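You operate a simulated robot arm through the tools that you are given. There is no shell and no other tool. Be economical: measure what you need, move in short steps, check, and stop when the job is done.

You are at the controls of a simulated robot arm. One attempt, no reset.

JOB
Make black tea by the print on its basket and pour it into the small yellow cup.
Fine: brew till READY, one press of POUR; cup stays on the drip mat, spout back, tea maker off; leave the other two small cups; spill nothing. Set down upright: small yellow cup. Where these are worked on the way, their far stop is far enough and under half their travel is too little: tea spout.

It is judged by the outcome, as a careful person would: the job done as asked, and still so three seconds after it is handed in. It fails if anything else is knocked over, pushed out of place, dropped, spilled or broken.

ROBOT AND FRAMES
A 7-joint arm with a two-finger parallel gripper, fixed in place. Base frame: the origin is at the foot of the arm, x ahead of it, y to its left, z up; the work surface is at about z = 0.92. Lengths are in m, angles in rad, forces in N, time in s.
With the tool pointing down near the work surface it reaches from about 0.2 to 0.74 m from the base axis. Its first joint turns from -2.897 to 2.897 rad. Payload 1.57 kg.
The TCP is the grasp point between the finger pads, 0.03 m short of the fingertips. In the tool frame z runs along the fingers and y along their closing line. The gripper opens to 0.11 m. The fingers are 0.024 m wide and 0.012 m thick; the gripper's body (0.048 by 0.112 m) begins 0.078 m behind the TCP.
Orientation is told as [roll, pitch, yaw] about the base's x, y, z axes, in that order, counted from this pose: with the fingers straight down and closing along the base's y, the tool's x points along the base's -x, its y along +y and its z along -z.

CONTROLS
- The arm moves only by the tool step_arm. Its argument "deltas" is a list of rows, each a list of 3 entries, a list of its own where there are three numbers: the turn, a rotation vector about the tool's x, y, z in units of 180 degrees (1.0 is 180 degrees), then the shift along the tool's x, y, z in units of 100 mm (1.0 is 100 mm), then the opening, from 0 (shut) to 1 (fully open). In form: [[[wx, wy, wz], [dx, dy, dz], fingers], ...]. A call has 1 to 20 rows; each row is the pose to reach, as a shift and turn from the pose commanded when the call began, along the tool's axes at that moment. A call with a number of a shift or a turn outside -1 to 1 is refused whole. Rows are played at 5 a second. More than 0.05 m and 0.15 rad between two rows, or a gripper value outside its range, and nothing of the call is played. Where a pose cannot be reached the arm comes as near as it can. A force on the tool above 40 N (or 10 N above the force at the start of the call, whichever is more), or a blocked arm, ends the call early, and 0.2 s more pass. Each finger travels about 0.045 m/s and halts on what it meets, pressing with about 43 N; the grip force reading is that of the motor and also rises with nothing between the fingers. The clock runs only during rows and for 0.2 s after the last one: add rows that repeat a pose to give the fingers time. It gives the time, the measured TCP pose, the force on the tool (base axes), the opening and the grip force at its end, in the units of the frame above (readings bear some noise), with the torque about the TCP (base axes, N m) and any sound that the robot's microphone picked up.
- Cameras (640 x 400 px; columns grow to the right, rows downward): "scene" is fixed at [0.4017, 0.6624, 1.7354]; the picture's right is [-0.99, -0.15, 0.00], its down [-0.12, 0.75, -0.65] and it looks along [0.10, -0.64, -0.76] (base axes); focal length 312 px, centre (320, 200). "wrist" rides on the gripper at [0.07, 0.016, -0.141] in the tool frame; the picture's right is [-0.23, 0.97, 0.00], its down [-0.86, -0.20, -0.48] and it looks along [-0.47, -0.11, 0.88] (tool axes); focal length 222 px, centre (320, 200). There is no depth. A picture from a camera that has moved, and an enlarged one, comes with that camera's place and axes in the base frame and with its lens. The place of the scene camera against the robot may be out by one fixed shift of up to 0.025 m in any direction.
- capture(camera): a new picture of that camera. The clock stands still meanwhile.
- move_column(by): slides the trunk up (or, below 0, down) by that many m; the arm rides with it, the base frame stays. It gives what a move gives, with no picture.
- close_up(camera, box): a new picture of the part [left, top, right, bottom] of that camera's present view, enlarged. The clock stands still meanwhile.
- hand_in(): hands the job in; it is judged then, once.

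Work in short steps. Places have to be worked out from the pictures, the camera data and where the tool is seen: move nearer, look again, correct. Check each grasp and each placing, and mend what went wrong. You have 120 turns and 76 pictures in all, those below and enlarged ones among them. Open the gripper and draw the arm clear of the work before you hand the job in, unless the task says otherwise; then end with one line.

The tools are called after "Request:" by a JSON object that holds its "name" and its "arguments". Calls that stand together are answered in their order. step_arm: Moves the arm, as the interface text tells. Its arguments: {"type":"object","properties":{"deltas":{"type":"array","items":{"type":"array"}}},"required":["deltas"]} The other tools are called the same way: move_column (by) slides the trunk up or down; capture (camera) takes a picture; close_up (camera, box) takes an enlarged picture of a part of a camera's view; hand_in () hands the job in.

At the start:

```text
t: 0.0
tcp_pos: [0.3982, 0.0095, 1.3509]
ee_rot: [0.001, -0.002, 0.0]
contact_force: [0.6, -0.2, 0.5]
torque: [-0.01, 0.0, 0.0]
opening: 0.1099
grip_force: 0.1
trunk travel left (down, up): [-0.525, 0.065]
```

scene: 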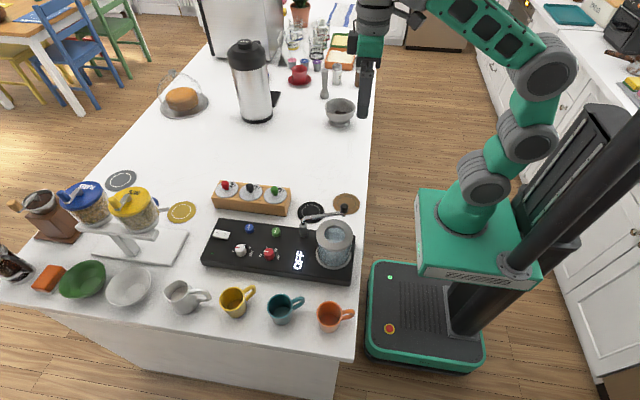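
wrist: 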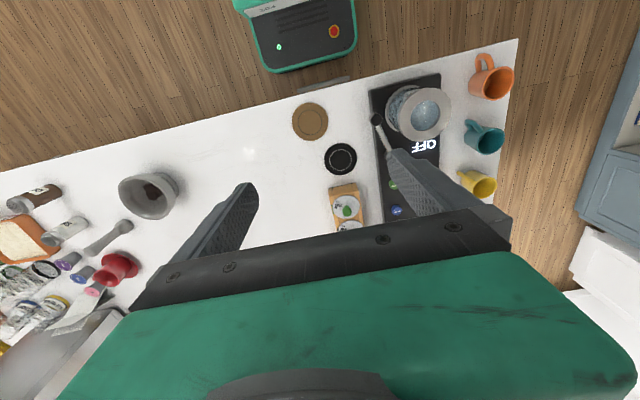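

I'll start by enlarging the tea maker and the rack in the scene view to read the prints.

Request:
{"name": "close_up", "arguments": {"camera": "scene", "box": [190, 170, 370, 290]}}

Request:
{"name": "close_up", "arguments": {"camera": "scene", "box": [200, 170, 300, 220]}}

Request:
{"name": "close_up", "arguments": {"camera": "scene", "box": [150, 220, 370, 340]}}

```text
3.33 times, centred on (280, 230) of scene
camera zoom: at [0.4017, 0.6624, 1.7354], right [-0.99, -0.15, 0.0], down [-0.12, 0.75, -0.65], along [0.1, -0.64, -0.76], focal length 1042 px, centre (453, 100)
```

zoom: 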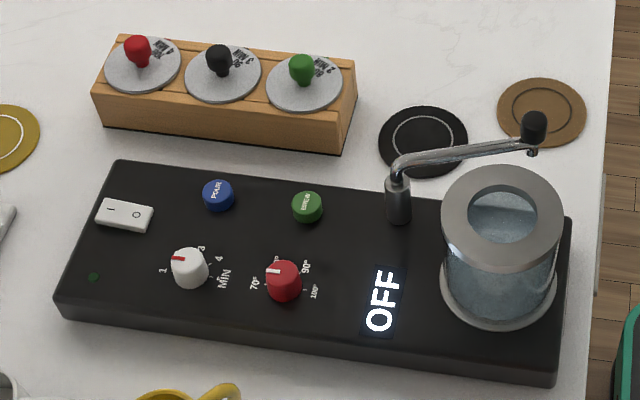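

```text
6.40 times, centred on (250, 195) of scene
camera zoom: at [0.4017, 0.6624, 1.7354], right [-0.99, -0.15, 0.0], down [-0.12, 0.75, -0.65], along [0.1, -0.64, -0.76], focal length 2000 px, centre (768, 232)
```

zoom: 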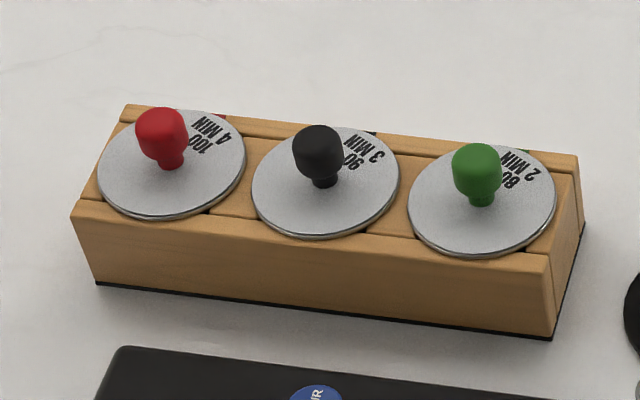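

```text
2.91 times, centred on (260, 280) of scene
camera zoom: at [0.4017, 0.6624, 1.7354], right [-0.99, -0.15, 0.0], down [-0.12, 0.75, -0.65], along [0.1, -0.64, -0.76], focal length 909 px, centre (494, -33)
```

zoom: 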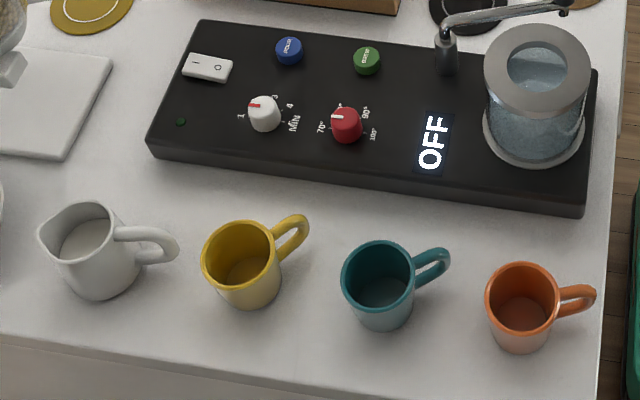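

The black basket reads 90°, 3 MIN; the spout post is near (0.53,0.15), so swung out it should reach the black mat near (0.53,0.03). I'll move over the machine for a wrist view.

Request:
{"name": "step_arm", "arguments": {"deltas": [[[0, 0, 0], [-0.25, 0.25, 0], 1], [[0, 0, 0], [-0.5, 0.5, 0], 1], [[0, 0, 0], [-0.75, 0.75, 0], 1], [[0, 0, 0], [-1, 1, 0], 1]]}}

Request:
{"name": "move_column", "arguments": {"by": -0.12}}

Request:
{"name": "capture", "arguments": {"camera": "wrist"}}

Request:
{"name": "capture", "arguments": {"camera": "scene"}}

```text
t: 1.0
tcp_pos: [0.4994, 0.1099, 1.3489]
ee_rot: [0.001, 0.0, 0.0]
contact_force: [-0.2, 0.8, 0.4]
torque: [-0.01, -0.01, -0.01]
opening: 0.1102
grip_force: 0.0
trunk travel left (down, up): [-0.525, 0.065]
```

```text
t: 2.5
tcp_pos: [0.4985, 0.11, 1.229]
ee_rot: [0.0, 0.0, -0.001]
contact_force: [0.8, -0.1, 0.1]
torque: [0.0, 0.01, -0.02]
opening: 0.1097
grip_force: 0.1
trunk travel left (down, up): [-0.405, 0.185]
```

```text
70 pictures are left
camera wrist: at [0.429, 0.126, 1.3698], right [0.23, 0.97, 0.0], down [0.85, -0.2, 0.48], along [0.47, -0.11, -0.88], focal length 222 px, centre (320, 200)
```

wrist: 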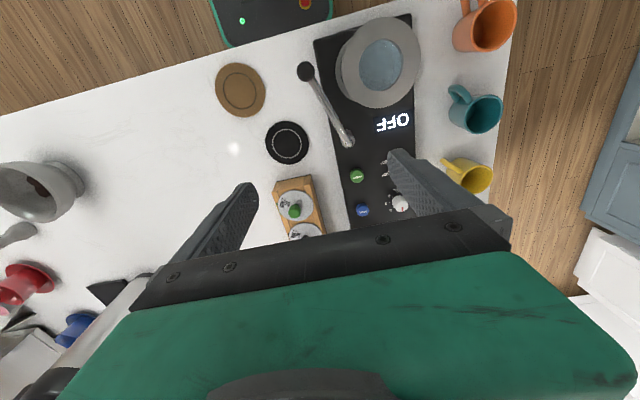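

```text
69 pictures are left
```

scene: 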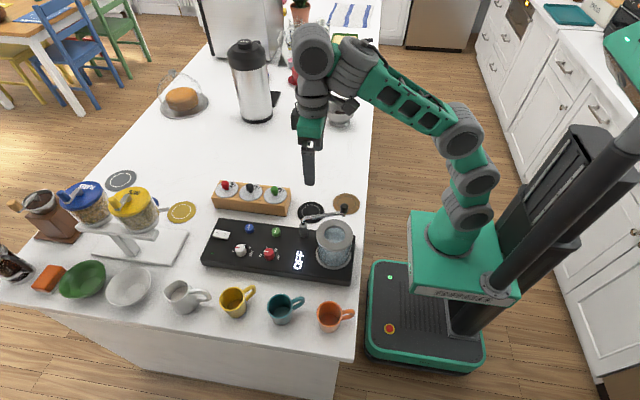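

From the wrist view: mat ≈(0.527,0.034), vessel ≈(0.432,0.199), spout tip ≈(0.419,0.11), buttons at y≈0.156, yellow cup ≈(0.665,0.375). I'll approach the cup with yaw so the fingers straddle it clear of its handle.

Request:
{"name": "step_arm", "arguments": {"deltas": [[[0, 0, -0.033], [-0.13, 0.17, 0], 1], [[0, 0, -0.066], [-0.26, 0.34, 0], 1], [[0, 0, -0.1], [-0.4, 0.5, 0], 1], [[0, 0, -0.133], [-0.53, 0.67, 0], 1], [[0, 0, -0.166], [-0.66, 0.84, 0], 1], [[0, 0, -0.2], [-0.8, 1, 0], 1]]}}

Request:
{"name": "capture", "arguments": {"camera": "wrist"}}

```text
t: 3.3
tcp_pos: [0.5269, 0.1507, 1.2164]
ee_rot: [0.002, -0.025, 0.253]
contact_force: [25.1, 13.9, -36.9]
torque: [-1.61, 1.2, -0.63]
opening: 0.1101
grip_force: 0.0
out of reach, approached as far as the arm can: row 1, 2, 3
trunk travel left (down, up): [-0.405, 0.185]
stopped in row 3: the force on the tool passed its limit at 152 N (the readings are from after the stop); the commanded pose is now the measured one
```

```text
68 pictures are left
camera wrist: at [0.4528, 0.1485, 1.3539], right [-0.02, 1.0, 0.01], down [0.87, 0.02, 0.5], along [0.5, 0.02, -0.87], focal length 222 px, centre (320, 200)
```

wrist: 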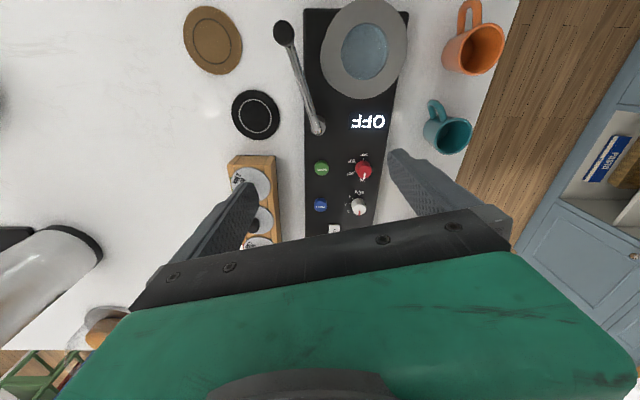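

The arm was stopped with a force on it although the pads are high; I look at the scene to see what was touched.

Request:
{"name": "capture", "arguments": {"camera": "scene"}}

```text
67 pictures are left
```

scene: 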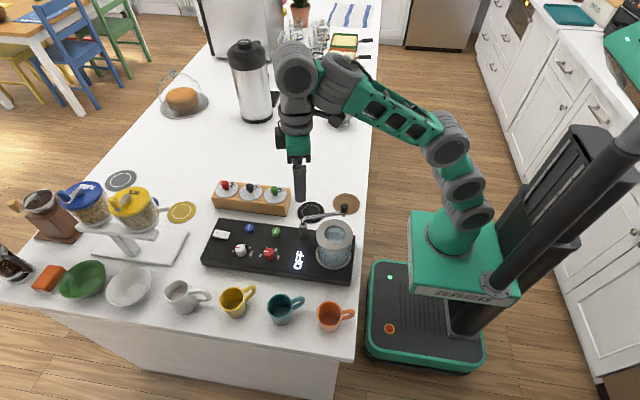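

Nothing was touched; the arm was simply over-stretched this high above its shoulder. I'll raise the trunk and lower the arm to gain reach.

Request:
{"name": "move_column", "arguments": {"by": 0.12}}

Request:
{"name": "step_arm", "arguments": {"deltas": [[[0, 0.002, 0], [0, 0, 0.33], 1], [[0, 0.005, 0], [0, 0, 0.66], 1], [[0, 0.008, 0], [0, 0, 1], 1]]}}

```text
t: 3.7
tcp_pos: [0.5268, 0.1511, 1.2206]
ee_rot: [0.002, -0.021, 0.254]
contact_force: [12.1, 9.3, -19.9]
torque: [-1.12, 0.5, -0.48]
opening: 0.1101
grip_force: 0.1
trunk travel left (down, up): [-0.411, 0.179]
stopped: the force on the tool passed its limit at 58 N (the readings are from after the stop); the commanded pose is now the measured one
```

```text
t: 4.5
tcp_pos: [0.53, 0.1501, 1.1204]
ee_rot: [0.0, 0.006, 0.252]
contact_force: [-0.5, 0.4, 1.2]
torque: [0.02, 0.01, 0.0]
opening: 0.1099
grip_force: 0.0
trunk travel left (down, up): [-0.411, 0.179]
```

Free again. Raise the trunk now, then go down with the arm.

Request:
{"name": "move_column", "arguments": {"by": 0.1}}

Request:
{"name": "step_arm", "arguments": {"deltas": [[[0, 0, -0.03], [-0.1, 0.2, 0.2], 1], [[0, 0, -0.06], [-0.2, 0.4, 0.4], 1], [[0, 0, -0.09], [-0.3, 0.6, 0.6], 1], [[0, 0, -0.12], [-0.4, 0.8, 0.8], 1]]}}

```text
t: 5.8
tcp_pos: [0.5297, 0.1502, 1.2209]
ee_rot: [0.002, 0.006, 0.255]
contact_force: [0.8, 0.3, -0.2]
torque: [0.01, 0.02, -0.01]
opening: 0.1098
grip_force: 0.0
trunk travel left (down, up): [-0.511, 0.079]
```

```text
t: 6.8
tcp_pos: [0.5497, 0.2382, 1.1422]
ee_rot: [0.002, 0.003, 0.632]
contact_force: [-0.4, 0.5, 0.2]
torque: [0.0, -0.01, 0.01]
opening: 0.1102
grip_force: 0.0
trunk travel left (down, up): [-0.511, 0.079]
```

Works. Wrist view to localise the cup.

Request:
{"name": "capture", "arguments": {"camera": "wrist"}}

```text
66 pictures are left
camera wrist: at [0.4848, 0.2111, 1.2828], right [-0.39, 0.92, 0.0], down [0.81, 0.34, 0.47], along [0.44, 0.19, -0.88], focal length 222 px, centre (320, 200)
```

wrist: 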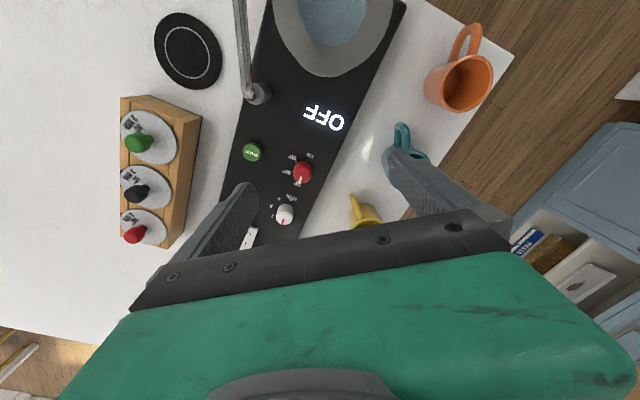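

The cup is partly hidden behind the gripper. I advance toward it with a slight outward tilt and look again.

Request:
{"name": "step_arm", "arguments": {"deltas": [[[0, -0.03, 0], [-0.25, 0.08, 0], 1], [[0, -0.06, 0], [-0.5, 0.16, 0], 1], [[0, -0.09, 0], [-0.75, 0.25, 0.1], 1], [[0, -0.11, 0], [-1, 0.33, 0.2], 1]]}}

Request:
{"name": "capture", "arguments": {"camera": "wrist"}}

```text
t: 7.8
tcp_pos: [0.6126, 0.3276, 1.1246]
ee_rot: [0.004, -0.337, 0.631]
contact_force: [-0.1, -0.7, -0.4]
torque: [0.0, -0.02, -0.04]
opening: 0.11
grip_force: 0.1
out of reach, approached as far as the arm can: row 4
trunk travel left (down, up): [-0.511, 0.079]
```

```text
65 pictures are left
camera wrist: at [0.5137, 0.2742, 1.2341], right [-0.4, 0.91, 0.08], down [0.64, 0.22, 0.73], along [0.65, 0.34, -0.67], focal length 222 px, centre (320, 200)
```

wrist: 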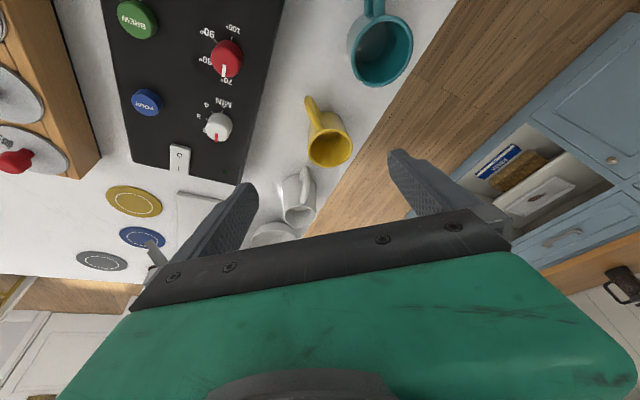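

Yellow cup rim centre ≈(0.661,0.375), diameter ≈0.06, handle towards the robot. I go to a pre-grasp above it.

Request:
{"name": "step_arm", "arguments": {"deltas": [[[0, 0, 0], [-0.07, 0.02, 0.25], 1], [[0, 0, 0], [-0.14, 0.05, 0.5], 1], [[0, 0, 0], [-0.21, 0.07, 0.75], 1], [[0, 0, 0], [-0.28, 0.09, 0.95], 1]]}}

Request:
{"name": "capture", "arguments": {"camera": "wrist"}}

```text
t: 8.8
tcp_pos: [0.6553, 0.3684, 1.0454]
ee_rot: [0.003, -0.343, 0.63]
contact_force: [-0.8, -0.3, -0.6]
torque: [0.01, 0.01, 0.01]
opening: 0.11
grip_force: 0.1
trunk travel left (down, up): [-0.511, 0.079]
```

```text
64 pictures are left
camera wrist: at [0.5556, 0.314, 1.154], right [-0.4, 0.91, 0.08], down [0.64, 0.22, 0.74], along [0.66, 0.35, -0.67], focal length 222 px, centre (320, 200)
```

wrist: 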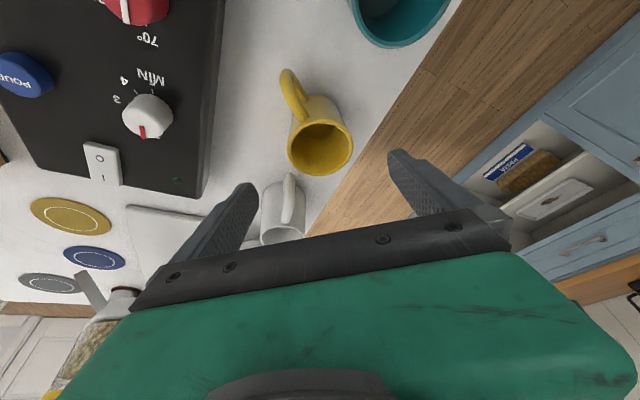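

Rim centre ≈(0.660,0.375,0.98). Descend to z≈0.96 and close.

Request:
{"name": "step_arm", "arguments": {"deltas": [[[0, 0, 0], [0.07, 0.01, 0.28], 1], [[0, 0, 0], [0.14, 0.02, 0.55], 1], [[0, 0, 0], [0.21, 0.025, 0.83], 1], [[0, 0, 0], [0.21, 0.025, 0.83], 0.7], [[0, 0, 0], [0.21, 0.025, 0.83], 0.45], [[0, 0, 0], [0.21, 0.025, 0.83], 0.4], [[0, 0, 0], [0.21, 0.025, 0.83], 0.4], [[0, 0, 0], [0.21, 0.025, 0.83], 0.4]]}}

Request:
{"name": "capture", "arguments": {"camera": "wrist"}}

```text
t: 10.6
tcp_pos: [0.6419, 0.3713, 0.989]
ee_rot: [-0.016, -0.299, 0.629]
contact_force: [0.2, 1.2, -0.8]
torque: [-0.02, 0.02, -0.03]
opening: 0.0593
grip_force: 30.1
out of reach, approached as far as the arm can: row 1, 2, 3, 4, 5, 6, 7, 8
trunk travel left (down, up): [-0.511, 0.079]
```

```text
63 pictures are left
camera wrist: at [0.5449, 0.3231, 1.1031], right [-0.39, 0.92, 0.05], down [0.66, 0.24, 0.71], along [0.64, 0.31, -0.7], focal length 222 px, centre (320, 200)
```

wrist: 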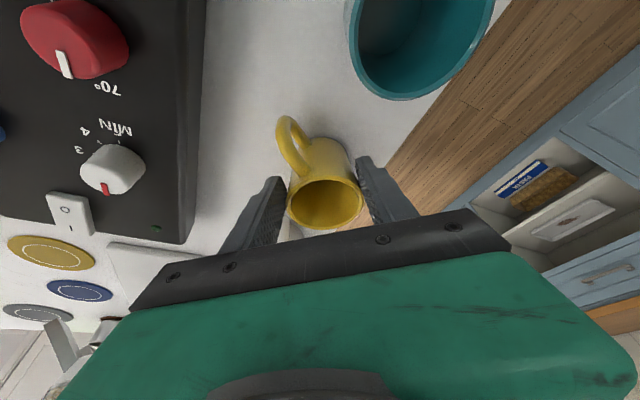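

The reach ran out about 3 cm high, but the fingertips hold the cup's upper 2 cm (opening 0.059, 30 N). I lift gently with the trunk and check that it holds.

Request:
{"name": "move_column", "arguments": {"by": 0.05}}

Request:
{"name": "capture", "arguments": {"camera": "wrist"}}

Request:
{"name": "close_up", "arguments": {"camera": "scene", "box": [150, 200, 370, 340]}}

```text
t: 11.5
tcp_pos: [0.6428, 0.3715, 1.0381]
ee_rot: [-0.017, -0.297, 0.629]
contact_force: [0.8, 0.3, -1.4]
torque: [0.0, -0.03, 0.02]
opening: 0.0592
grip_force: 42.7
trunk travel left (down, up): [-0.561, 0.029]
```

```text
62 pictures are left
camera wrist: at [0.545, 0.3232, 1.153], right [-0.39, 0.92, 0.05], down [0.66, 0.24, 0.71], along [0.64, 0.31, -0.7], focal length 222 px, centre (320, 200)
```

wrist: 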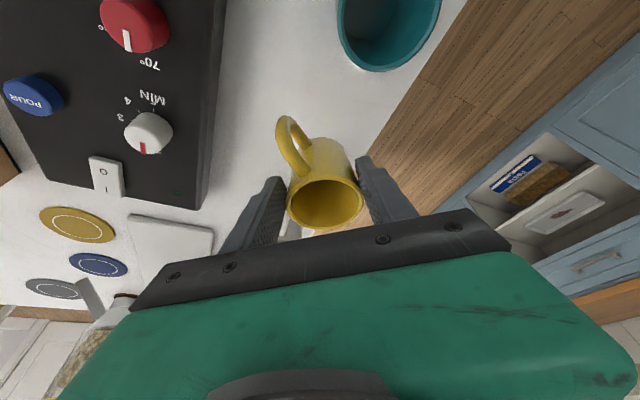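

```text
2.86 times, centred on (260, 270) of scene
camera zoom: at [0.4017, 0.6624, 1.7354], right [-0.99, -0.15, 0.0], down [-0.12, 0.75, -0.65], along [0.1, -0.64, -0.76], focal length 893 px, centre (491, 0)
```

zoom: 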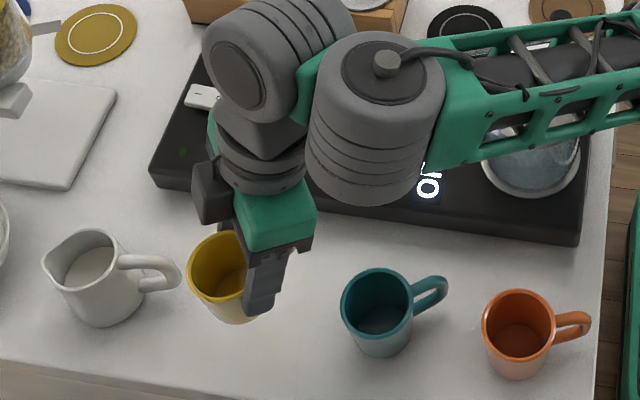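

The cup hangs upright and firmly. I raise and draw it back towards the machine, high enough to pass over the knobs.

Request:
{"name": "step_arm", "arguments": {"deltas": [[[0, 0, 0], [0.0, 0, -0.25], 0.4], [[0, 0, 0], [0.1, 0, -0.5], 0.4], [[0, 0, 0], [0.2, -0.08, -0.75], 0.4], [[0, 0, 0], [0.3, -0.16, -0.95], 0.4], [[0, 0, 0], [0.41, -0.25, -0.96], 0.4]]}}

```text
t: 12.7
tcp_pos: [0.6268, 0.3328, 1.1292]
ee_rot: [-0.016, -0.295, 0.63]
contact_force: [-0.7, -0.9, -2.2]
torque: [-0.05, 0.0, 0.0]
opening: 0.0591
grip_force: 43.4
out of reach, approached as far as the arm can: row 3, 4, 5
trunk travel left (down, up): [-0.561, 0.029]
```

Continue back over the machine at the same height.

Request:
{"name": "step_arm", "arguments": {"deltas": [[[0, 0, 0], [0.25, -0.15, -0.08], 0.4], [[0, 0, 0], [0.5, -0.3, -0.16], 0.4], [[0, 0, 0], [0.75, -0.45, -0.24], 0.4], [[0, 0, 0], [0.99, -0.59, -0.31], 0.4]]}}

```text
t: 13.7
tcp_pos: [0.6482, 0.2686, 1.1575]
ee_rot: [-0.015, -0.294, 0.627]
contact_force: [-0.3, 0.1, -1.9]
torque: [0.01, 0.01, -0.01]
opening: 0.059
grip_force: 43.4
out of reach, approached as far as the arm can: row 1, 2, 3, 4
trunk travel left (down, up): [-0.561, 0.029]
```

The reading differs from the target; the arm seems at a limit with this tilt at height. I try a small inward and downward step to see how it responds.

Request:
{"name": "step_arm", "arguments": {"deltas": [[[0, 0, 0], [0.2, 0, 0.05], 0.4], [[0, 0, 0], [0.4, 0, 0.1], 0.4], [[0, 0, 0], [0.57, 0, 0.14], 0.4]]}}

Request:
{"name": "capture", "arguments": {"camera": "scene"}}

```text
t: 14.5
tcp_pos: [0.6545, 0.2594, 1.1524]
ee_rot: [-0.014, -0.296, 0.628]
contact_force: [-0.2, -0.3, -2.3]
torque: [0.01, 0.03, -0.02]
opening: 0.059
grip_force: 43.4
out of reach, approached as far as the arm can: row 1, 2, 3
trunk travel left (down, up): [-0.561, 0.029]
```

```text
60 pictures are left
```

scene: 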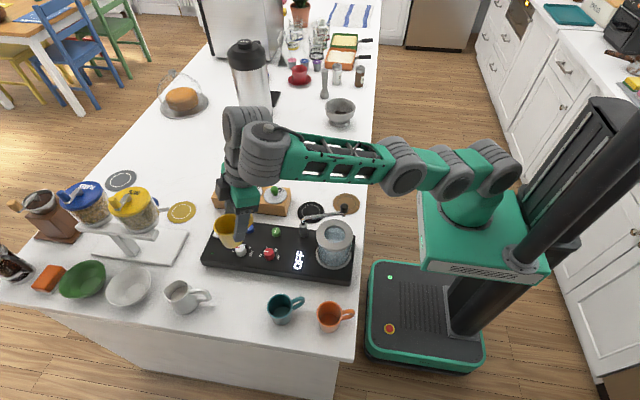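

The arm looks stretched straight (radial motion is blocked). Going straight down a little should unbend it; then I pull inwards.

Request:
{"name": "step_arm", "arguments": {"deltas": [[[0, 0, 0], [0.07, 0, 0.24], 0.4], [[0, 0, 0], [0.15, 0, 0.48], 0.4], [[0, 0, 0], [0.15, 0, 0.48], 0.4], [[0, 0, 0], [0.31, 0, 0.43], 0.4], [[0, 0, 0], [0.47, 0, 0.38], 0.4], [[0, 0, 0], [0.63, 0, 0.33], 0.4]]}}

```text
t: 15.9
tcp_pos: [0.6702, 0.2521, 1.1133]
ee_rot: [-0.017, -0.294, 0.628]
contact_force: [0.8, -0.2, -1.1]
torque: [0.0, 0.05, -0.01]
opening: 0.0591
grip_force: 42.7
out of reach, approached as far as the arm can: row 1, 2, 3, 4, 5, 6
trunk travel left (down, up): [-0.561, 0.029]
```

Still bound. I take a closer look at the arm's posture before choosing how to free it.

Request:
{"name": "close_up", "arguments": {"camera": "scene", "box": [180, 60, 560, 300]}}

```text
1.67 times, centred on (370, 180) of scene
camera zoom: at [0.4017, 0.6624, 1.7354], right [-0.99, -0.15, 0.0], down [-0.12, 0.75, -0.65], along [0.1, -0.64, -0.76], focal length 521 px, centre (237, 233)
```

zoom: 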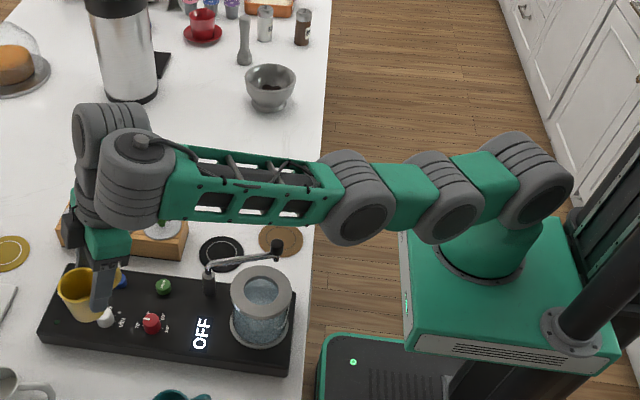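

The arm is fully straight. I try to return to a pose known to be easy (tool vertical, around (0.55,0.24)), tipping the empty cup slightly for the moment.

Request:
{"name": "step_arm", "arguments": {"deltas": [[[0, 0.016, 0], [0.0, 0.1, -0.3], 0.4], [[0, 0.032, 0], [0.2, 0.2, -0.6], 0.4], [[0, 0.048, 0], [0.4, 0.3, -0.69], 0.4], [[0, 0.064, 0], [0.6, 0.4, -0.69], 0.4], [[0, 0.08, 0], [0.8, 0.5, -0.69], 0.4], [[0, 0.094, 0], [0.89, 0.59, -0.69], 0.4], [[0, 0.094, 0], [0.89, 0.59, -0.69], 0.4]]}}

```text
t: 17.5
tcp_pos: [0.5487, 0.2411, 1.1528]
ee_rot: [-0.017, 0.006, 0.622]
contact_force: [-0.1, 0.1, -1.4]
torque: [0.01, 0.01, -0.02]
opening: 0.0588
grip_force: 42.9
out of reach, approached as far as the arm can: row 4, 5
trunk travel left (down, up): [-0.561, 0.029]
```

Freed: the commanded pose is exact again. Now carry it over the spout post height towards the mat, restoring the tilt.

Request:
{"name": "step_arm", "arguments": {"deltas": [[[0, 0, 0], [0.2, -0.23, -0.1], 0.4], [[0, 0, 0], [0.4, -0.46, -0.2], 0.4], [[0, 0, 0], [0.6, -0.69, -0.2], 0.4], [[0, -0.03, 0], [0.78, -0.92, -0.2], 0.4], [[0, -0.06, 0], [0.78, -0.92, -0.2], 0.4], [[0, -0.094, 0], [0.78, -0.92, -0.2], 0.4]]}}

```text
t: 18.9
tcp_pos: [0.6095, 0.1337, 1.2556]
ee_rot: [-0.012, -0.253, 0.628]
contact_force: [0.3, 0.0, -1.9]
torque: [-0.01, 0.02, 0.04]
opening: 0.0585
grip_force: 42.9
out of reach, approached as far as the arm can: row 1, 2, 3, 4, 5, 6
trunk travel left (down, up): [-0.561, 0.029]
```

Odd: it drifted outward and up again as the base angle fell with the yaw held, which smells of a wrist-roll limit. I test by turning the yaw back in place.

Request:
{"name": "step_arm", "arguments": {"deltas": [[[0, 0, 0.03], [0, 0, 0], 0.4], [[0, 0, 0.06], [0, 0, 0], 0.4], [[0, 0, 0.09], [0, 0, 0], 0.4], [[0, 0, 0.12], [0, 0, 0], 0.4], [[0, 0, 0.15], [0, 0, 0], 0.4], [[0, 0, 0.18], [0, 0, 0], 0.4], [[0, 0, 0.18], [0, 0, 0], 0.4]]}}

```text
t: 20.5
tcp_pos: [0.6194, 0.1368, 1.2637]
ee_rot: [0.149, -0.255, 0.041]
contact_force: [0.3, -0.1, -1.0]
torque: [0.01, -0.01, 0.01]
opening: 0.0587
grip_force: 43.2
out of reach, approached as far as the arm can: row 1, 2, 3, 4, 5, 6, 7
trunk travel left (down, up): [-0.561, 0.029]
```

Position didn't change. I need to see the elbow posture now.

Request:
{"name": "capture", "arguments": {"camera": "scene"}}

```text
58 pictures are left
```

scene: 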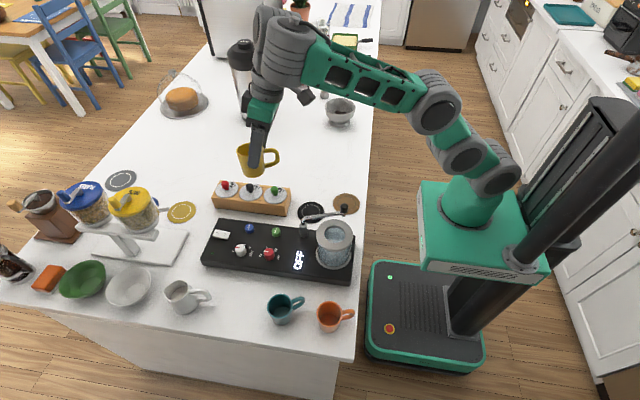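

The elbow is bent normally here, so it's no true reach limit. Test a plain move down along the tool axis.

Request:
{"name": "step_arm", "arguments": {"deltas": [[[0, 0, 0], [0.1, 0, 0.25], 0.4], [[0, 0, 0], [0.2, 0, 0.5], 0.4], [[0, 0, 0], [0.3, 0, 0.75], 0.4]]}}

```text
t: 21.3
tcp_pos: [0.6556, 0.158, 1.212]
ee_rot: [0.146, -0.253, 0.043]
contact_force: [0.0, 0.2, -1.0]
torque: [-0.01, 0.02, -0.01]
opening: 0.0584
grip_force: 43.0
out of reach, approached as far as the arm can: row 1, 2, 3
trunk travel left (down, up): [-0.561, 0.029]
```

With the outward tilt the wrist seems limited when close in. I bring the tool to vertical and inward, a region that worked before, and watch for flags.

Request:
{"name": "step_arm", "arguments": {"deltas": [[[0.012, 0.02, 0.003], [0.1, -0.05, 0], 0.4], [[0.024, 0.04, 0.006], [0.3, -0.1, 0], 0.4], [[0.036, 0.06, 0.01], [0.5, -0.2, 0], 0.4], [[0.046, 0.081, 0.014], [0.7, -0.3, 0], 0.4], [[0.046, 0.081, 0.014], [0.9, -0.4, 0], 0.4], [[0.046, 0.081, 0.014], [0.9, -0.4, 0], 0.4]]}}

```text
t: 22.7
tcp_pos: [0.571, 0.1138, 1.1847]
ee_rot: [0.004, 0.001, 0.019]
contact_force: [0.3, 0.3, -1.4]
torque: [0.01, -0.02, -0.02]
opening: 0.0584
grip_force: 42.9
trunk travel left (down, up): [-0.561, 0.029]
```

Clean. Move over the mat.

Request:
{"name": "step_arm", "arguments": {"deltas": [[[0, 0, 0], [0.1, -0.23, 0.05], 0.4], [[0, 0, 0], [0.25, -0.46, 0.2], 0.4], [[0, 0, 0], [0.43, -0.75, 0.4], 0.4]]}}

Request:
{"name": "capture", "arguments": {"camera": "wrist"}}

```text
t: 23.5
tcp_pos: [0.5287, 0.0368, 1.1448]
ee_rot: [0.006, -0.005, 0.016]
contact_force: [-0.2, -0.6, -1.2]
torque: [-0.01, -0.02, 0.01]
opening: 0.0584
grip_force: 43.6
trunk travel left (down, up): [-0.561, 0.029]
```

```text
57 pictures are left
camera wrist: at [0.4595, 0.0514, 1.2855], right [0.21, 0.98, 0.01], down [0.86, -0.19, 0.48], along [0.47, -0.09, -0.88], focal length 222 px, centre (320, 200)
```

wrist: 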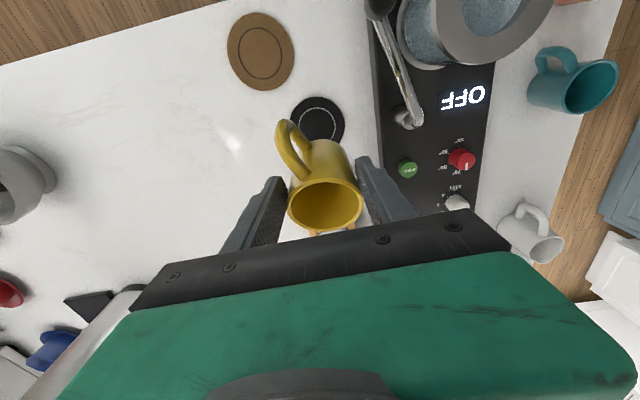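

Mat centre ≈(0.523,0.036). I descend to about 6 cm above the mat while restoring the 17° tilt, watching for reach flags.

Request:
{"name": "step_arm", "arguments": {"deltas": [[[0, 0, 0], [0.04, 0, 0.25], 0.4], [[0, 0, 0], [0.08, 0, 0.5], 0.4], [[0, 0, 0], [0.12, 0, 0.75], 0.4], [[0, -0.03, 0], [0.15, 0, 0.85], 0.4], [[0, -0.06, 0], [0.19, 0, 0.92], 0.4], [[0, -0.094, 0], [0.23, 0, 0.95], 0.4]]}}

Request:
{"name": "capture", "arguments": {"camera": "wrist"}}

```text
t: 24.9
tcp_pos: [0.5162, 0.0525, 1.1721]
ee_rot: [-0.016, -0.249, 0.016]
contact_force: [1.0, -0.1, -2.4]
torque: [0.01, 0.06, -0.04]
opening: 0.0582
grip_force: 43.3
out of reach, approached as far as the arm can: row 4, 5, 6
trunk travel left (down, up): [-0.561, 0.029]
```

```text
56 pictures are left
camera wrist: at [0.4147, 0.0692, 1.2914], right [0.21, 0.98, 0.04], down [0.71, -0.18, 0.68], along [0.67, -0.11, -0.73], focal length 222 px, centre (320, 200)
```

wrist: 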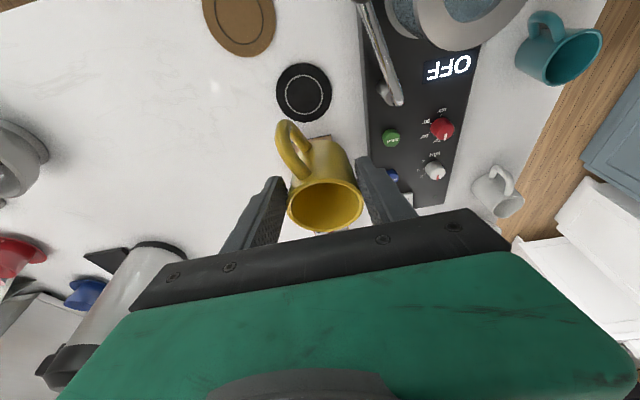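

Outward tilt isn't possible here, but tilting sideways should be. I go back to vertical, then yaw 90° so the tilt leans to free −y space.

Request:
{"name": "step_arm", "arguments": {"deltas": [[[0, 0.027, 0], [0, 0, 0], 0.4], [[0, 0.054, 0], [0, -0.1, 0], 0.4], [[0, 0.079, 0], [0, -0.15, 0], 0.4], [[0, 0.079, 0], [0, -0.15, 0], 0.4]]}}

Request:
{"name": "step_arm", "arguments": {"deltas": [[[0, 0, -0.045], [0, 0, 0], 0.4], [[0, 0, -0.09], [0, 0, 0], 0.4], [[0, 0, -0.135], [0, 0, 0], 0.4], [[0, 0, -0.18], [0, 0, 0], 0.4], [[0, 0, -0.225], [0, 0, 0], 0.4], [[0, 0, -0.27], [0, 0, 0], 0.4], [[0, 0, -0.315], [0, 0, 0], 0.4], [[0, 0, -0.36], [0, 0, 0], 0.4], [[0, 0, -0.405], [0, 0, 0], 0.4], [[0, 0, -0.45], [0, 0, 0], 0.4], [[0, 0, -0.495], [0, 0, 0], 0.4]]}}

```text
t: 25.9
tcp_pos: [0.5152, 0.0367, 1.1726]
ee_rot: [-0.014, 0.0, 0.01]
contact_force: [0.4, 0.4, -1.3]
torque: [0.01, 0.01, 0.02]
opening: 0.0582
grip_force: 42.8
trunk travel left (down, up): [-0.561, 0.029]
```

```text
t: 28.3
tcp_pos: [0.5152, 0.0374, 1.173]
ee_rot: [0.0, 0.013, 1.57]
contact_force: [-0.1, 0.1, -1.2]
torque: [0.02, -0.02, -0.01]
opening: 0.058
grip_force: 43.0
trunk travel left (down, up): [-0.561, 0.029]
```

Good. Now tilt sideways and descend near the mat.

Request:
{"name": "step_arm", "arguments": {"deltas": [[[0.004, 0, 0], [0.05, -0.02, 0.25], 0.4], [[0.004, 0, 0], [0.1, -0.04, 0.5], 0.4], [[0.004, -0.03, 0], [0.14, -0.06, 0.7], 0.4], [[0.004, -0.06, 0], [0.18, -0.08, 0.9], 0.4], [[0.004, -0.094, 0], [0.18, -0.08, 1], 0.4], [[0.004, -0.094, 0], [0.18, -0.08, 1], 0.4]]}}

Request:
{"name": "capture", "arguments": {"camera": "wrist"}}

Request:
{"name": "close_up", "arguments": {"camera": "scene", "box": [210, 120, 400, 240]}}

```text
t: 29.7
tcp_pos: [0.521, 0.0188, 1.0744]
ee_rot: [-0.014, -0.283, 1.57]
contact_force: [0.5, -0.5, -0.8]
torque: [-0.01, 0.02, 0.0]
opening: 0.0581
grip_force: 43.0
trunk travel left (down, up): [-0.561, 0.029]
```

```text
55 pictures are left
camera wrist: at [0.5051, -0.0871, 1.1898], right [-0.97, 0.22, 0.05], down [0.19, 0.69, 0.7], along [0.12, 0.69, -0.71], focal length 222 px, centre (320, 200)
```

wrist: 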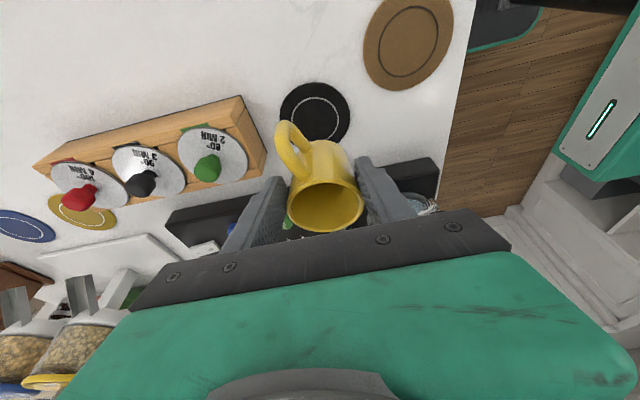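

```text
3.33 times, centred on (305, 180) of scene
camera zoom: at [0.4017, 0.6624, 1.7354], right [-0.99, -0.15, 0.0], down [-0.12, 0.75, -0.65], along [0.1, -0.64, -0.76], focal length 1042 px, centre (370, 267)
```

zoom: 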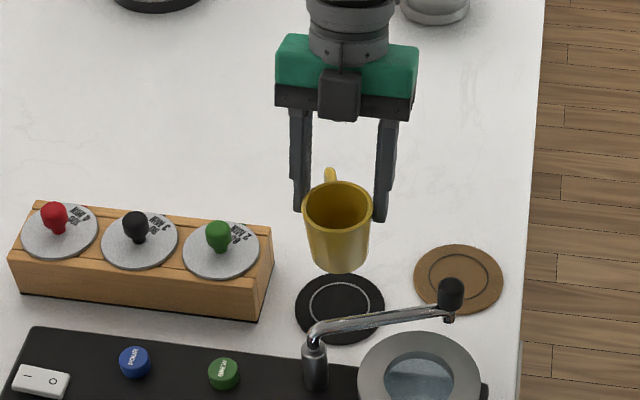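

Tilt works and the cup is upright, over the mat. I descend to just above contact.

Request:
{"name": "step_arm", "arguments": {"deltas": [[[0, 0, 0], [0.06, 0, 0.19], 0.4], [[0, 0, 0], [0.12, -0.01, 0.37], 0.4], [[0, 0, 0], [0.18, -0.02, 0.56], 0.4], [[0, 0, 0], [0.235, -0.02, 0.73], 0.4]]}}

Request:
{"name": "close_up", "arguments": {"camera": "scene", "box": [270, 170, 370, 230]}}

```text
t: 30.7
tcp_pos: [0.525, 0.0156, 0.996]
ee_rot: [-0.015, -0.28, 1.568]
contact_force: [0.2, -0.4, -1.0]
torque: [0.01, -0.03, -0.02]
opening: 0.0579
grip_force: 42.9
trunk travel left (down, up): [-0.561, 0.029]
```

```text
6.40 times, centred on (320, 200) of scene
camera zoom: at [0.4017, 0.6624, 1.7354], right [-0.99, -0.15, 0.0], down [-0.12, 0.75, -0.65], along [0.1, -0.64, -0.76], focal length 2000 px, centre (320, 200)
```

zoom: 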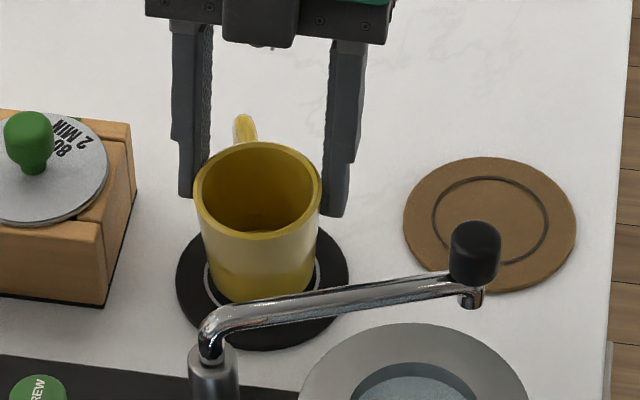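

Nearly down and centred. Lower 6 mm more slowly and read the force.

Request:
{"name": "step_arm", "arguments": {"deltas": [[[0, 0, 0], [0.006, 0, 0.02], 0.4], [[0, 0, 0], [0.012, 0, 0.04], 0.4], [[0, 0, 0], [0.018, 0, 0.06], 0.4]]}}

```text
t: 31.5
tcp_pos: [0.526, 0.0144, 0.9935]
ee_rot: [-0.019, -0.28, 1.574]
contact_force: [-5.3, 0.2, 18.2]
torque: [0.73, 0.23, 0.19]
opening: 0.058
grip_force: 43.1
trunk travel left (down, up): [-0.561, 0.029]
```

Contact with the mat (18 N). Open a little to release, then view.

Request:
{"name": "step_arm", "arguments": {"deltas": [[[0, 0, 0], [-0.01, 0, -0.03], 0.45], [[0, 0, 0], [-0.01, 0, -0.03], 0.55], [[0, 0, 0], [-0.01, 0, -0.03], 0.65], [[0, 0, 0], [-0.01, 0, -0.03], 0.72], [[0, 0, 0], [-0.01, 0, -0.03], 0.72]]}}

Request:
{"name": "close_up", "arguments": {"camera": "scene", "box": [270, 170, 370, 230]}}

```text
t: 32.7
tcp_pos: [0.5259, 0.0155, 0.9935]
ee_rot: [-0.013, -0.281, 1.568]
contact_force: [0.2, 0.4, 0.4]
torque: [-0.01, -0.01, 0.01]
opening: 0.0792
grip_force: 0.1
trunk travel left (down, up): [-0.561, 0.029]
```

```text
6.40 times, centred on (320, 200) of scene
camera zoom: at [0.4017, 0.6624, 1.7354], right [-0.99, -0.15, 0.0], down [-0.12, 0.75, -0.65], along [0.1, -0.64, -0.76], focal length 2000 px, centre (320, 200)
```

zoom: 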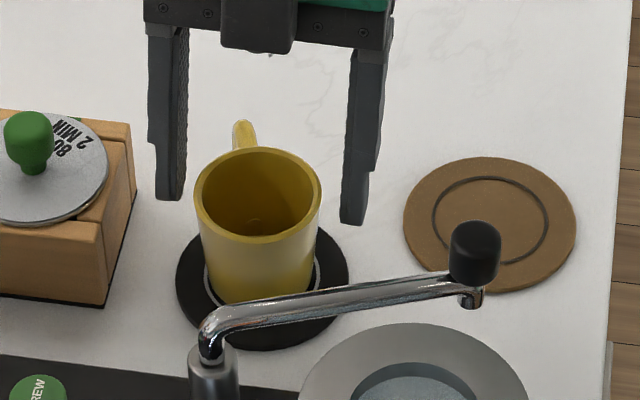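

The cup stands upright and centred on the mat. I withdraw along the tool axis, then straighten the tool.

Request:
{"name": "step_arm", "arguments": {"deltas": [[[0, 0, 0], [0, 0, -0.3], 0.72], [[0, 0, 0], [0, 0, -0.6], 0.72], [[0, 0, 0], [0, 0, -0.98], 0.72], [[0, 0.03, 0], [0, 0, -0.98], 0.72], [[0, 0.06, 0], [0, 0, -0.98], 0.72], [[0, 0.09, 0], [0, 0, -0.98], 0.72]]}}

Request:
{"name": "step_arm", "arguments": {"deltas": [[[0, 0, 0.045], [0, 0, -0.1], 0.72], [[0, 0, 0.09], [0, 0, -0.2], 0.72], [[0, 0, 0.135], [0, -0.1, -0.2], 0.72], [[0, 0, 0.18], [0, -0.2, -0.2], 0.72], [[0, 0, 0.225], [0, -0.3, -0.2], 0.72], [[0, 0, 0.27], [0, -0.4, -0.2], 0.72], [[0, 0, 0.315], [0, -0.5, -0.2], 0.72], [[0, 0, 0.36], [0, -0.6, -0.2], 0.72], [[0, 0, 0.405], [0, -0.7, -0.2], 0.72], [[0, 0, 0.45], [0, -0.8, -0.2], 0.72], [[0, 0, 0.495], [0, -0.9, -0.2], 0.72]]}}

Request:
{"name": "capture", "arguments": {"camera": "wrist"}}

```text
t: 34.1
tcp_pos: [0.5244, -0.011, 1.0879]
ee_rot: [-0.015, 0.001, 1.567]
contact_force: [-0.1, 0.3, 0.8]
torque: [0.0, -0.03, -0.02]
opening: 0.0789
grip_force: 0.0
trunk travel left (down, up): [-0.561, 0.029]
```

```text
t: 36.5
tcp_pos: [0.6146, -0.0122, 1.1093]
ee_rot: [-0.003, -0.011, 0.007]
contact_force: [0.0, 0.1, 0.3]
torque: [0.04, -0.01, -0.05]
opening: 0.0792
grip_force: 0.1
trunk travel left (down, up): [-0.561, 0.029]
```

```text
51 pictures are left
camera wrist: at [0.5437, 0.0043, 1.2489], right [0.22, 0.98, 0.0], down [0.85, -0.19, 0.49], along [0.48, -0.11, -0.87], focal length 222 px, centre (320, 200)
```

wrist: 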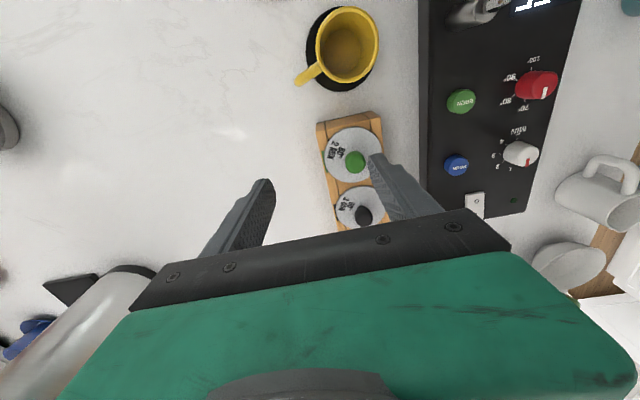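

Black basket knob ≈(0.72,0.025,~1.0). Move above it and look again.

Request:
{"name": "step_arm", "arguments": {"deltas": [[[0, 0.003, 0], [-0.25, 0.1, 0.05], 0.72], [[0, 0.003, 0], [-0.5, 0.2, 0.1], 0.72], [[0, 0.003, 0], [-0.75, 0.3, 0.2], 0.72], [[0, 0.003, 0], [-1, 0.37, 0.3], 0.72]]}}

Request:
{"name": "capture", "arguments": {"camera": "wrist"}}

```text
t: 37.5
tcp_pos: [0.7153, 0.0261, 1.0802]
ee_rot: [0.0, -0.005, 0.011]
contact_force: [-0.4, 0.3, -0.8]
torque: [0.01, 0.03, -0.02]
opening: 0.0793
grip_force: 0.1
trunk travel left (down, up): [-0.561, 0.029]
```

```text
50 pictures are left
camera wrist: at [0.6461, 0.0429, 1.2196], right [0.22, 0.98, 0.0], down [0.86, -0.19, 0.48], along [0.47, -0.11, -0.88], focal length 222 px, centre (320, 200)
```

wrist: 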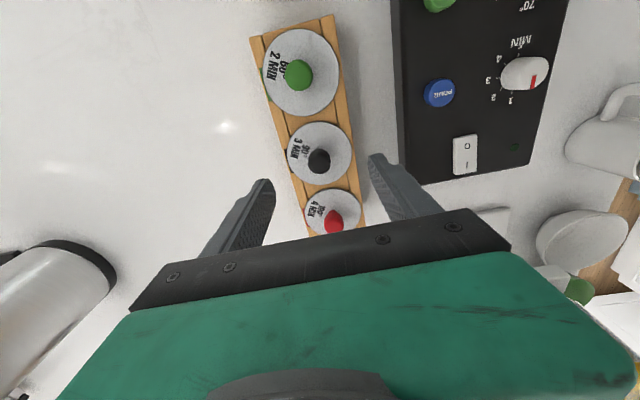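

Black knob at ≈(0.72,0.0245), disc top near z≈0.98. Descend so the fingertips are just above the disc, and close on the knob.

Request:
{"name": "step_arm", "arguments": {"deltas": [[[0, 0.001, 0], [-0.02, -0.015, 0.25], 0.6], [[0, 0.001, 0], [-0.04, -0.015, 0.45], 0.5], [[0, 0.001, 0], [-0.04, -0.015, 0.6], 0.5], [[0, 0.001, 0], [-0.04, -0.015, 0.66], 0.5]]}}

Request:
{"name": "capture", "arguments": {"camera": "wrist"}}

Request:
{"name": "close_up", "arguments": {"camera": "scene", "box": [200, 160, 300, 220]}}

```text
t: 38.5
tcp_pos: [0.7187, 0.0244, 1.0152]
ee_rot: [-0.003, -0.001, 0.009]
contact_force: [1.3, 0.0, -0.8]
torque: [-0.03, 0.01, 0.0]
opening: 0.0551
grip_force: 0.1
trunk travel left (down, up): [-0.561, 0.029]
```

```text
49 pictures are left
camera wrist: at [0.6491, 0.0404, 1.1544], right [0.22, 0.98, 0.0], down [0.86, -0.19, 0.48], along [0.47, -0.11, -0.88], focal length 222 px, centre (320, 200)
```

wrist: 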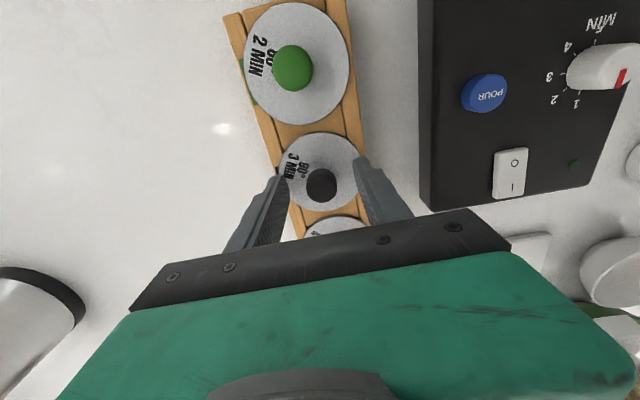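

```text
6.40 times, centred on (250, 190) of scene
camera zoom: at [0.4017, 0.6624, 1.7354], right [-0.99, -0.15, 0.0], down [-0.12, 0.75, -0.65], along [0.1, -0.64, -0.76], focal length 2000 px, centre (768, 264)
```

zoom: 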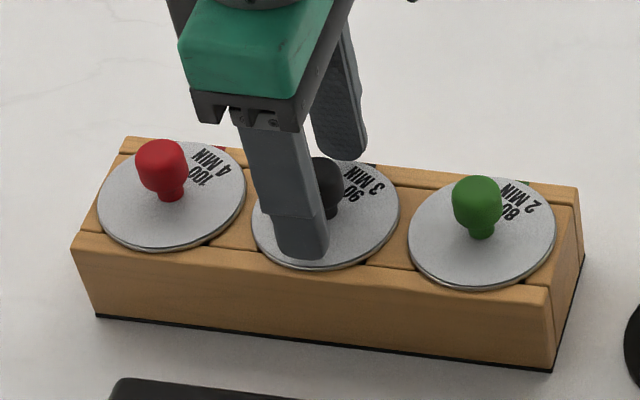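

Fingers straddle the black knob. Close.

Request:
{"name": "step_arm", "arguments": {"deltas": [[[0, 0, 0], [-0.01, 0.01, 0.0], 0.3], [[0, 0, 0], [-0.01, 0.01, 0.0], 0.15], [[0, 0, 0], [-0.01, 0.01, 0.0], 0.1], [[0, 0, 0], [-0.01, 0.01, 0.0], 0.1], [[0, 0, 0], [-0.01, 0.01, 0.0], 0.1]]}}

```text
t: 39.7
tcp_pos: [0.7183, 0.0251, 1.0137]
ee_rot: [-0.001, -0.001, 0.011]
contact_force: [-1.4, 0.3, -0.2]
torque: [-0.03, 0.0, 0.0]
opening: 0.0223
grip_force: 34.3
trunk travel left (down, up): [-0.561, 0.029]
```

Gripped (0.022). Lift straight up.

Request:
{"name": "step_arm", "arguments": {"deltas": [[[0, 0, 0], [0, 0, -0.2], 0.1], [[0, 0, 0], [0, 0, -0.4], 0.1], [[0, 0, 0], [0.0, 0, -0.6], 0.1], [[0, 0, 0], [0.05, 0, -0.8], 0.1]]}}

Request:
{"name": "close_up", "arguments": {"camera": "scene", "box": [180, 110, 360, 220]}}

```text
t: 40.7
tcp_pos: [0.7144, 0.0237, 1.0967]
ee_rot: [-0.002, 0.0, 0.009]
contact_force: [-0.6, -0.2, -0.8]
torque: [-0.02, 0.02, -0.01]
opening: 0.0221
grip_force: 35.2
trunk travel left (down, up): [-0.561, 0.029]
```

```text
3.56 times, centred on (270, 165) of scene
camera zoom: at [0.4017, 0.6624, 1.7354], right [-0.99, -0.15, 0.0], down [-0.12, 0.75, -0.65], along [0.1, -0.64, -0.76], focal length 1111 px, centre (498, 324)
```

zoom: 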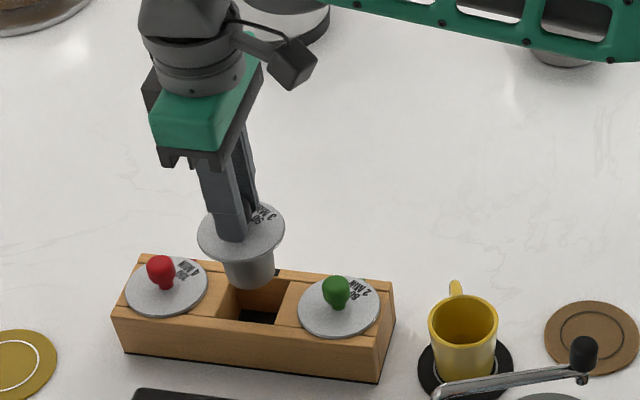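

Basket is clear of the rack, hanging straight. Carry it towards the vessel, rising.

Request:
{"name": "step_arm", "arguments": {"deltas": [[[0, 0, 0], [0.25, 0.15, -0.2], 0.1], [[0, 0, 0], [0.5, 0.3, -0.4], 0.1], [[0, 0, 0], [0.75, 0.45, -0.6], 0.1], [[0, 0, 0], [1, 0.6, -0.8], 0.1]]}}

Request:
{"name": "step_arm", "arguments": {"deltas": [[[0, 0, 0], [0.25, 0.25, 0], 0.1], [[0, 0, 0], [0.5, 0.5, 0], 0.1], [[0, 0, 0], [0.75, 0.75, 0], 0.1], [[0, 0, 0], [1, 1, 0], 0.1]]}}

Request:
{"name": "capture", "arguments": {"camera": "wrist"}}

```text
t: 41.7
tcp_pos: [0.6125, 0.0852, 1.176]
ee_rot: [-0.002, -0.003, 0.01]
contact_force: [0.0, -0.4, 0.2]
torque: [-0.02, -0.02, -0.05]
opening: 0.0218
grip_force: 34.7
trunk travel left (down, up): [-0.561, 0.029]
```

```text
t: 42.7
tcp_pos: [0.5133, 0.1857, 1.1747]
ee_rot: [-0.002, -0.002, 0.01]
contact_force: [-0.2, 0.0, -0.4]
torque: [-0.01, 0.01, 0.0]
opening: 0.0222
grip_force: 34.7
trunk travel left (down, up): [-0.561, 0.029]
```

```text
46 pictures are left
camera wrist: at [0.4438, 0.2021, 1.3161], right [0.22, 0.98, 0.0], down [0.86, -0.19, 0.48], along [0.47, -0.11, -0.88], focal length 222 px, centre (320, 200)
```

wrist: 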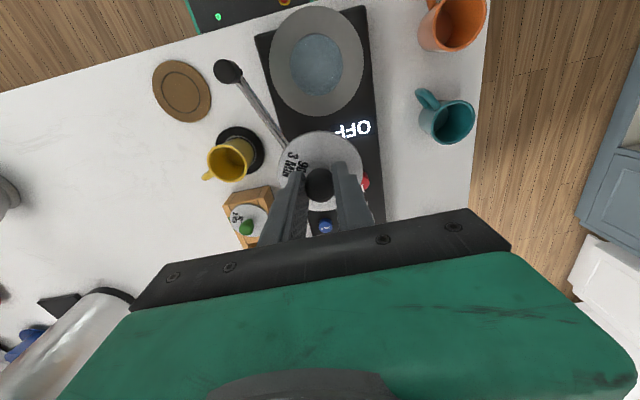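

Hole centre ≈(0.430,0.1995), about 0.053 wide vs. basket ≈0.045. Move above it and check alignment in both cameras.

Request:
{"name": "step_arm", "arguments": {"deltas": [[[0, 0, 0], [0.28, 0.05, 0], 0.1], [[0, 0, 0], [0.55, 0.1, 0], 0.1], [[0, 0, 0], [0.82, 0.138, 0.1], 0.1], [[0, 0, 0], [0.82, 0.138, 0.2], 0.1]]}}

Request:
{"name": "capture", "arguments": {"camera": "wrist"}}

Request:
{"name": "close_up", "arguments": {"camera": "scene", "box": [280, 180, 380, 280]}}

```text
t: 43.7
tcp_pos: [0.4295, 0.1964, 1.1544]
ee_rot: [-0.002, 0.0, 0.012]
contact_force: [-0.6, -0.8, -0.5]
torque: [0.02, -0.03, 0.01]
opening: 0.0217
grip_force: 34.9
trunk travel left (down, up): [-0.561, 0.029]
```

```text
45 pictures are left
camera wrist: at [0.3606, 0.213, 1.295], right [0.22, 0.98, 0.0], down [0.86, -0.19, 0.48], along [0.47, -0.11, -0.88], focal length 222 px, centre (320, 200)
```

wrist: 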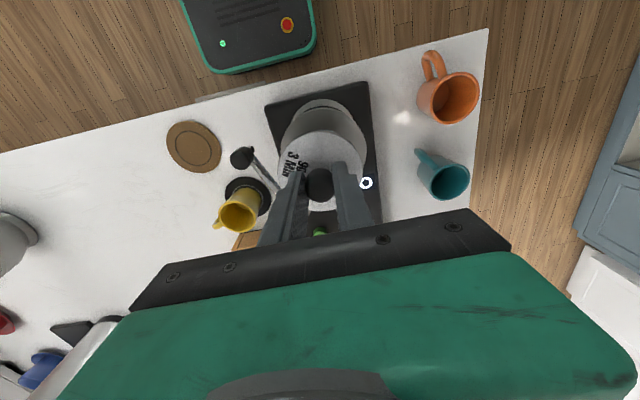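

```text
4.00 times, centred on (330, 230) of scene
camera zoom: at [0.4017, 0.6624, 1.7354], right [-0.99, -0.15, 0.0], down [-0.12, 0.75, -0.65], along [0.1, -0.64, -0.76], focal length 1250 px, centre (280, 80)
```

zoom: 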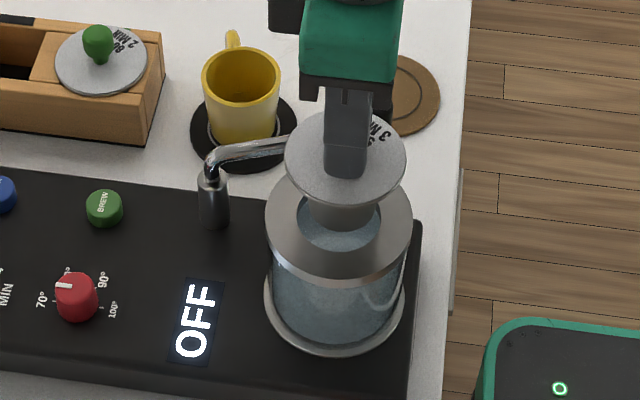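

Alignment is nearly right; correct by about +1.5 mm x, +4 mm y, lower to the ring's mouth and check.

Request:
{"name": "step_arm", "arguments": {"deltas": [[[0, 0, 0], [-0.015, 0.04, 0.05], 0.1], [[0, 0, 0], [-0.015, 0.04, 0.15], 0.1], [[0, 0, 0], [-0.015, 0.04, 0.18], 0.1]]}}

Request:
{"name": "close_up", "arguments": {"camera": "scene", "box": [305, 205, 365, 255]}}

```text
t: 44.5
tcp_pos: [0.431, 0.2003, 1.1369]
ee_rot: [-0.002, 0.001, 0.011]
contact_force: [-0.1, -0.1, -0.8]
torque: [0.01, -0.02, 0.0]
opening: 0.0218
grip_force: 35.2
trunk travel left (down, up): [-0.561, 0.029]
```

```text
8.00 times, centred on (335, 230) of scene
camera zoom: at [0.4017, 0.6624, 1.7354], right [-0.99, -0.15, 0.0], down [-0.12, 0.75, -0.65], along [0.1, -0.64, -0.76], focal length 2500 px, centre (200, -40)
```

zoom: 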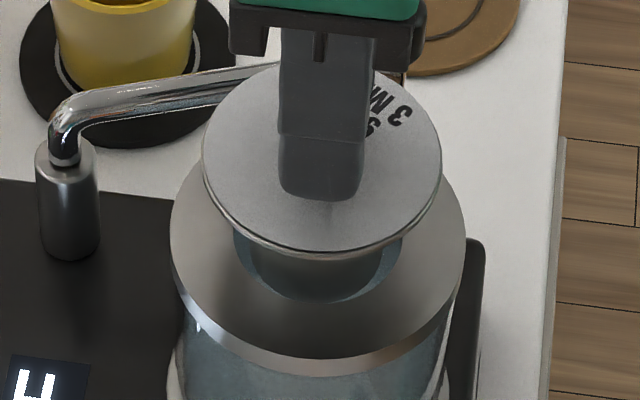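

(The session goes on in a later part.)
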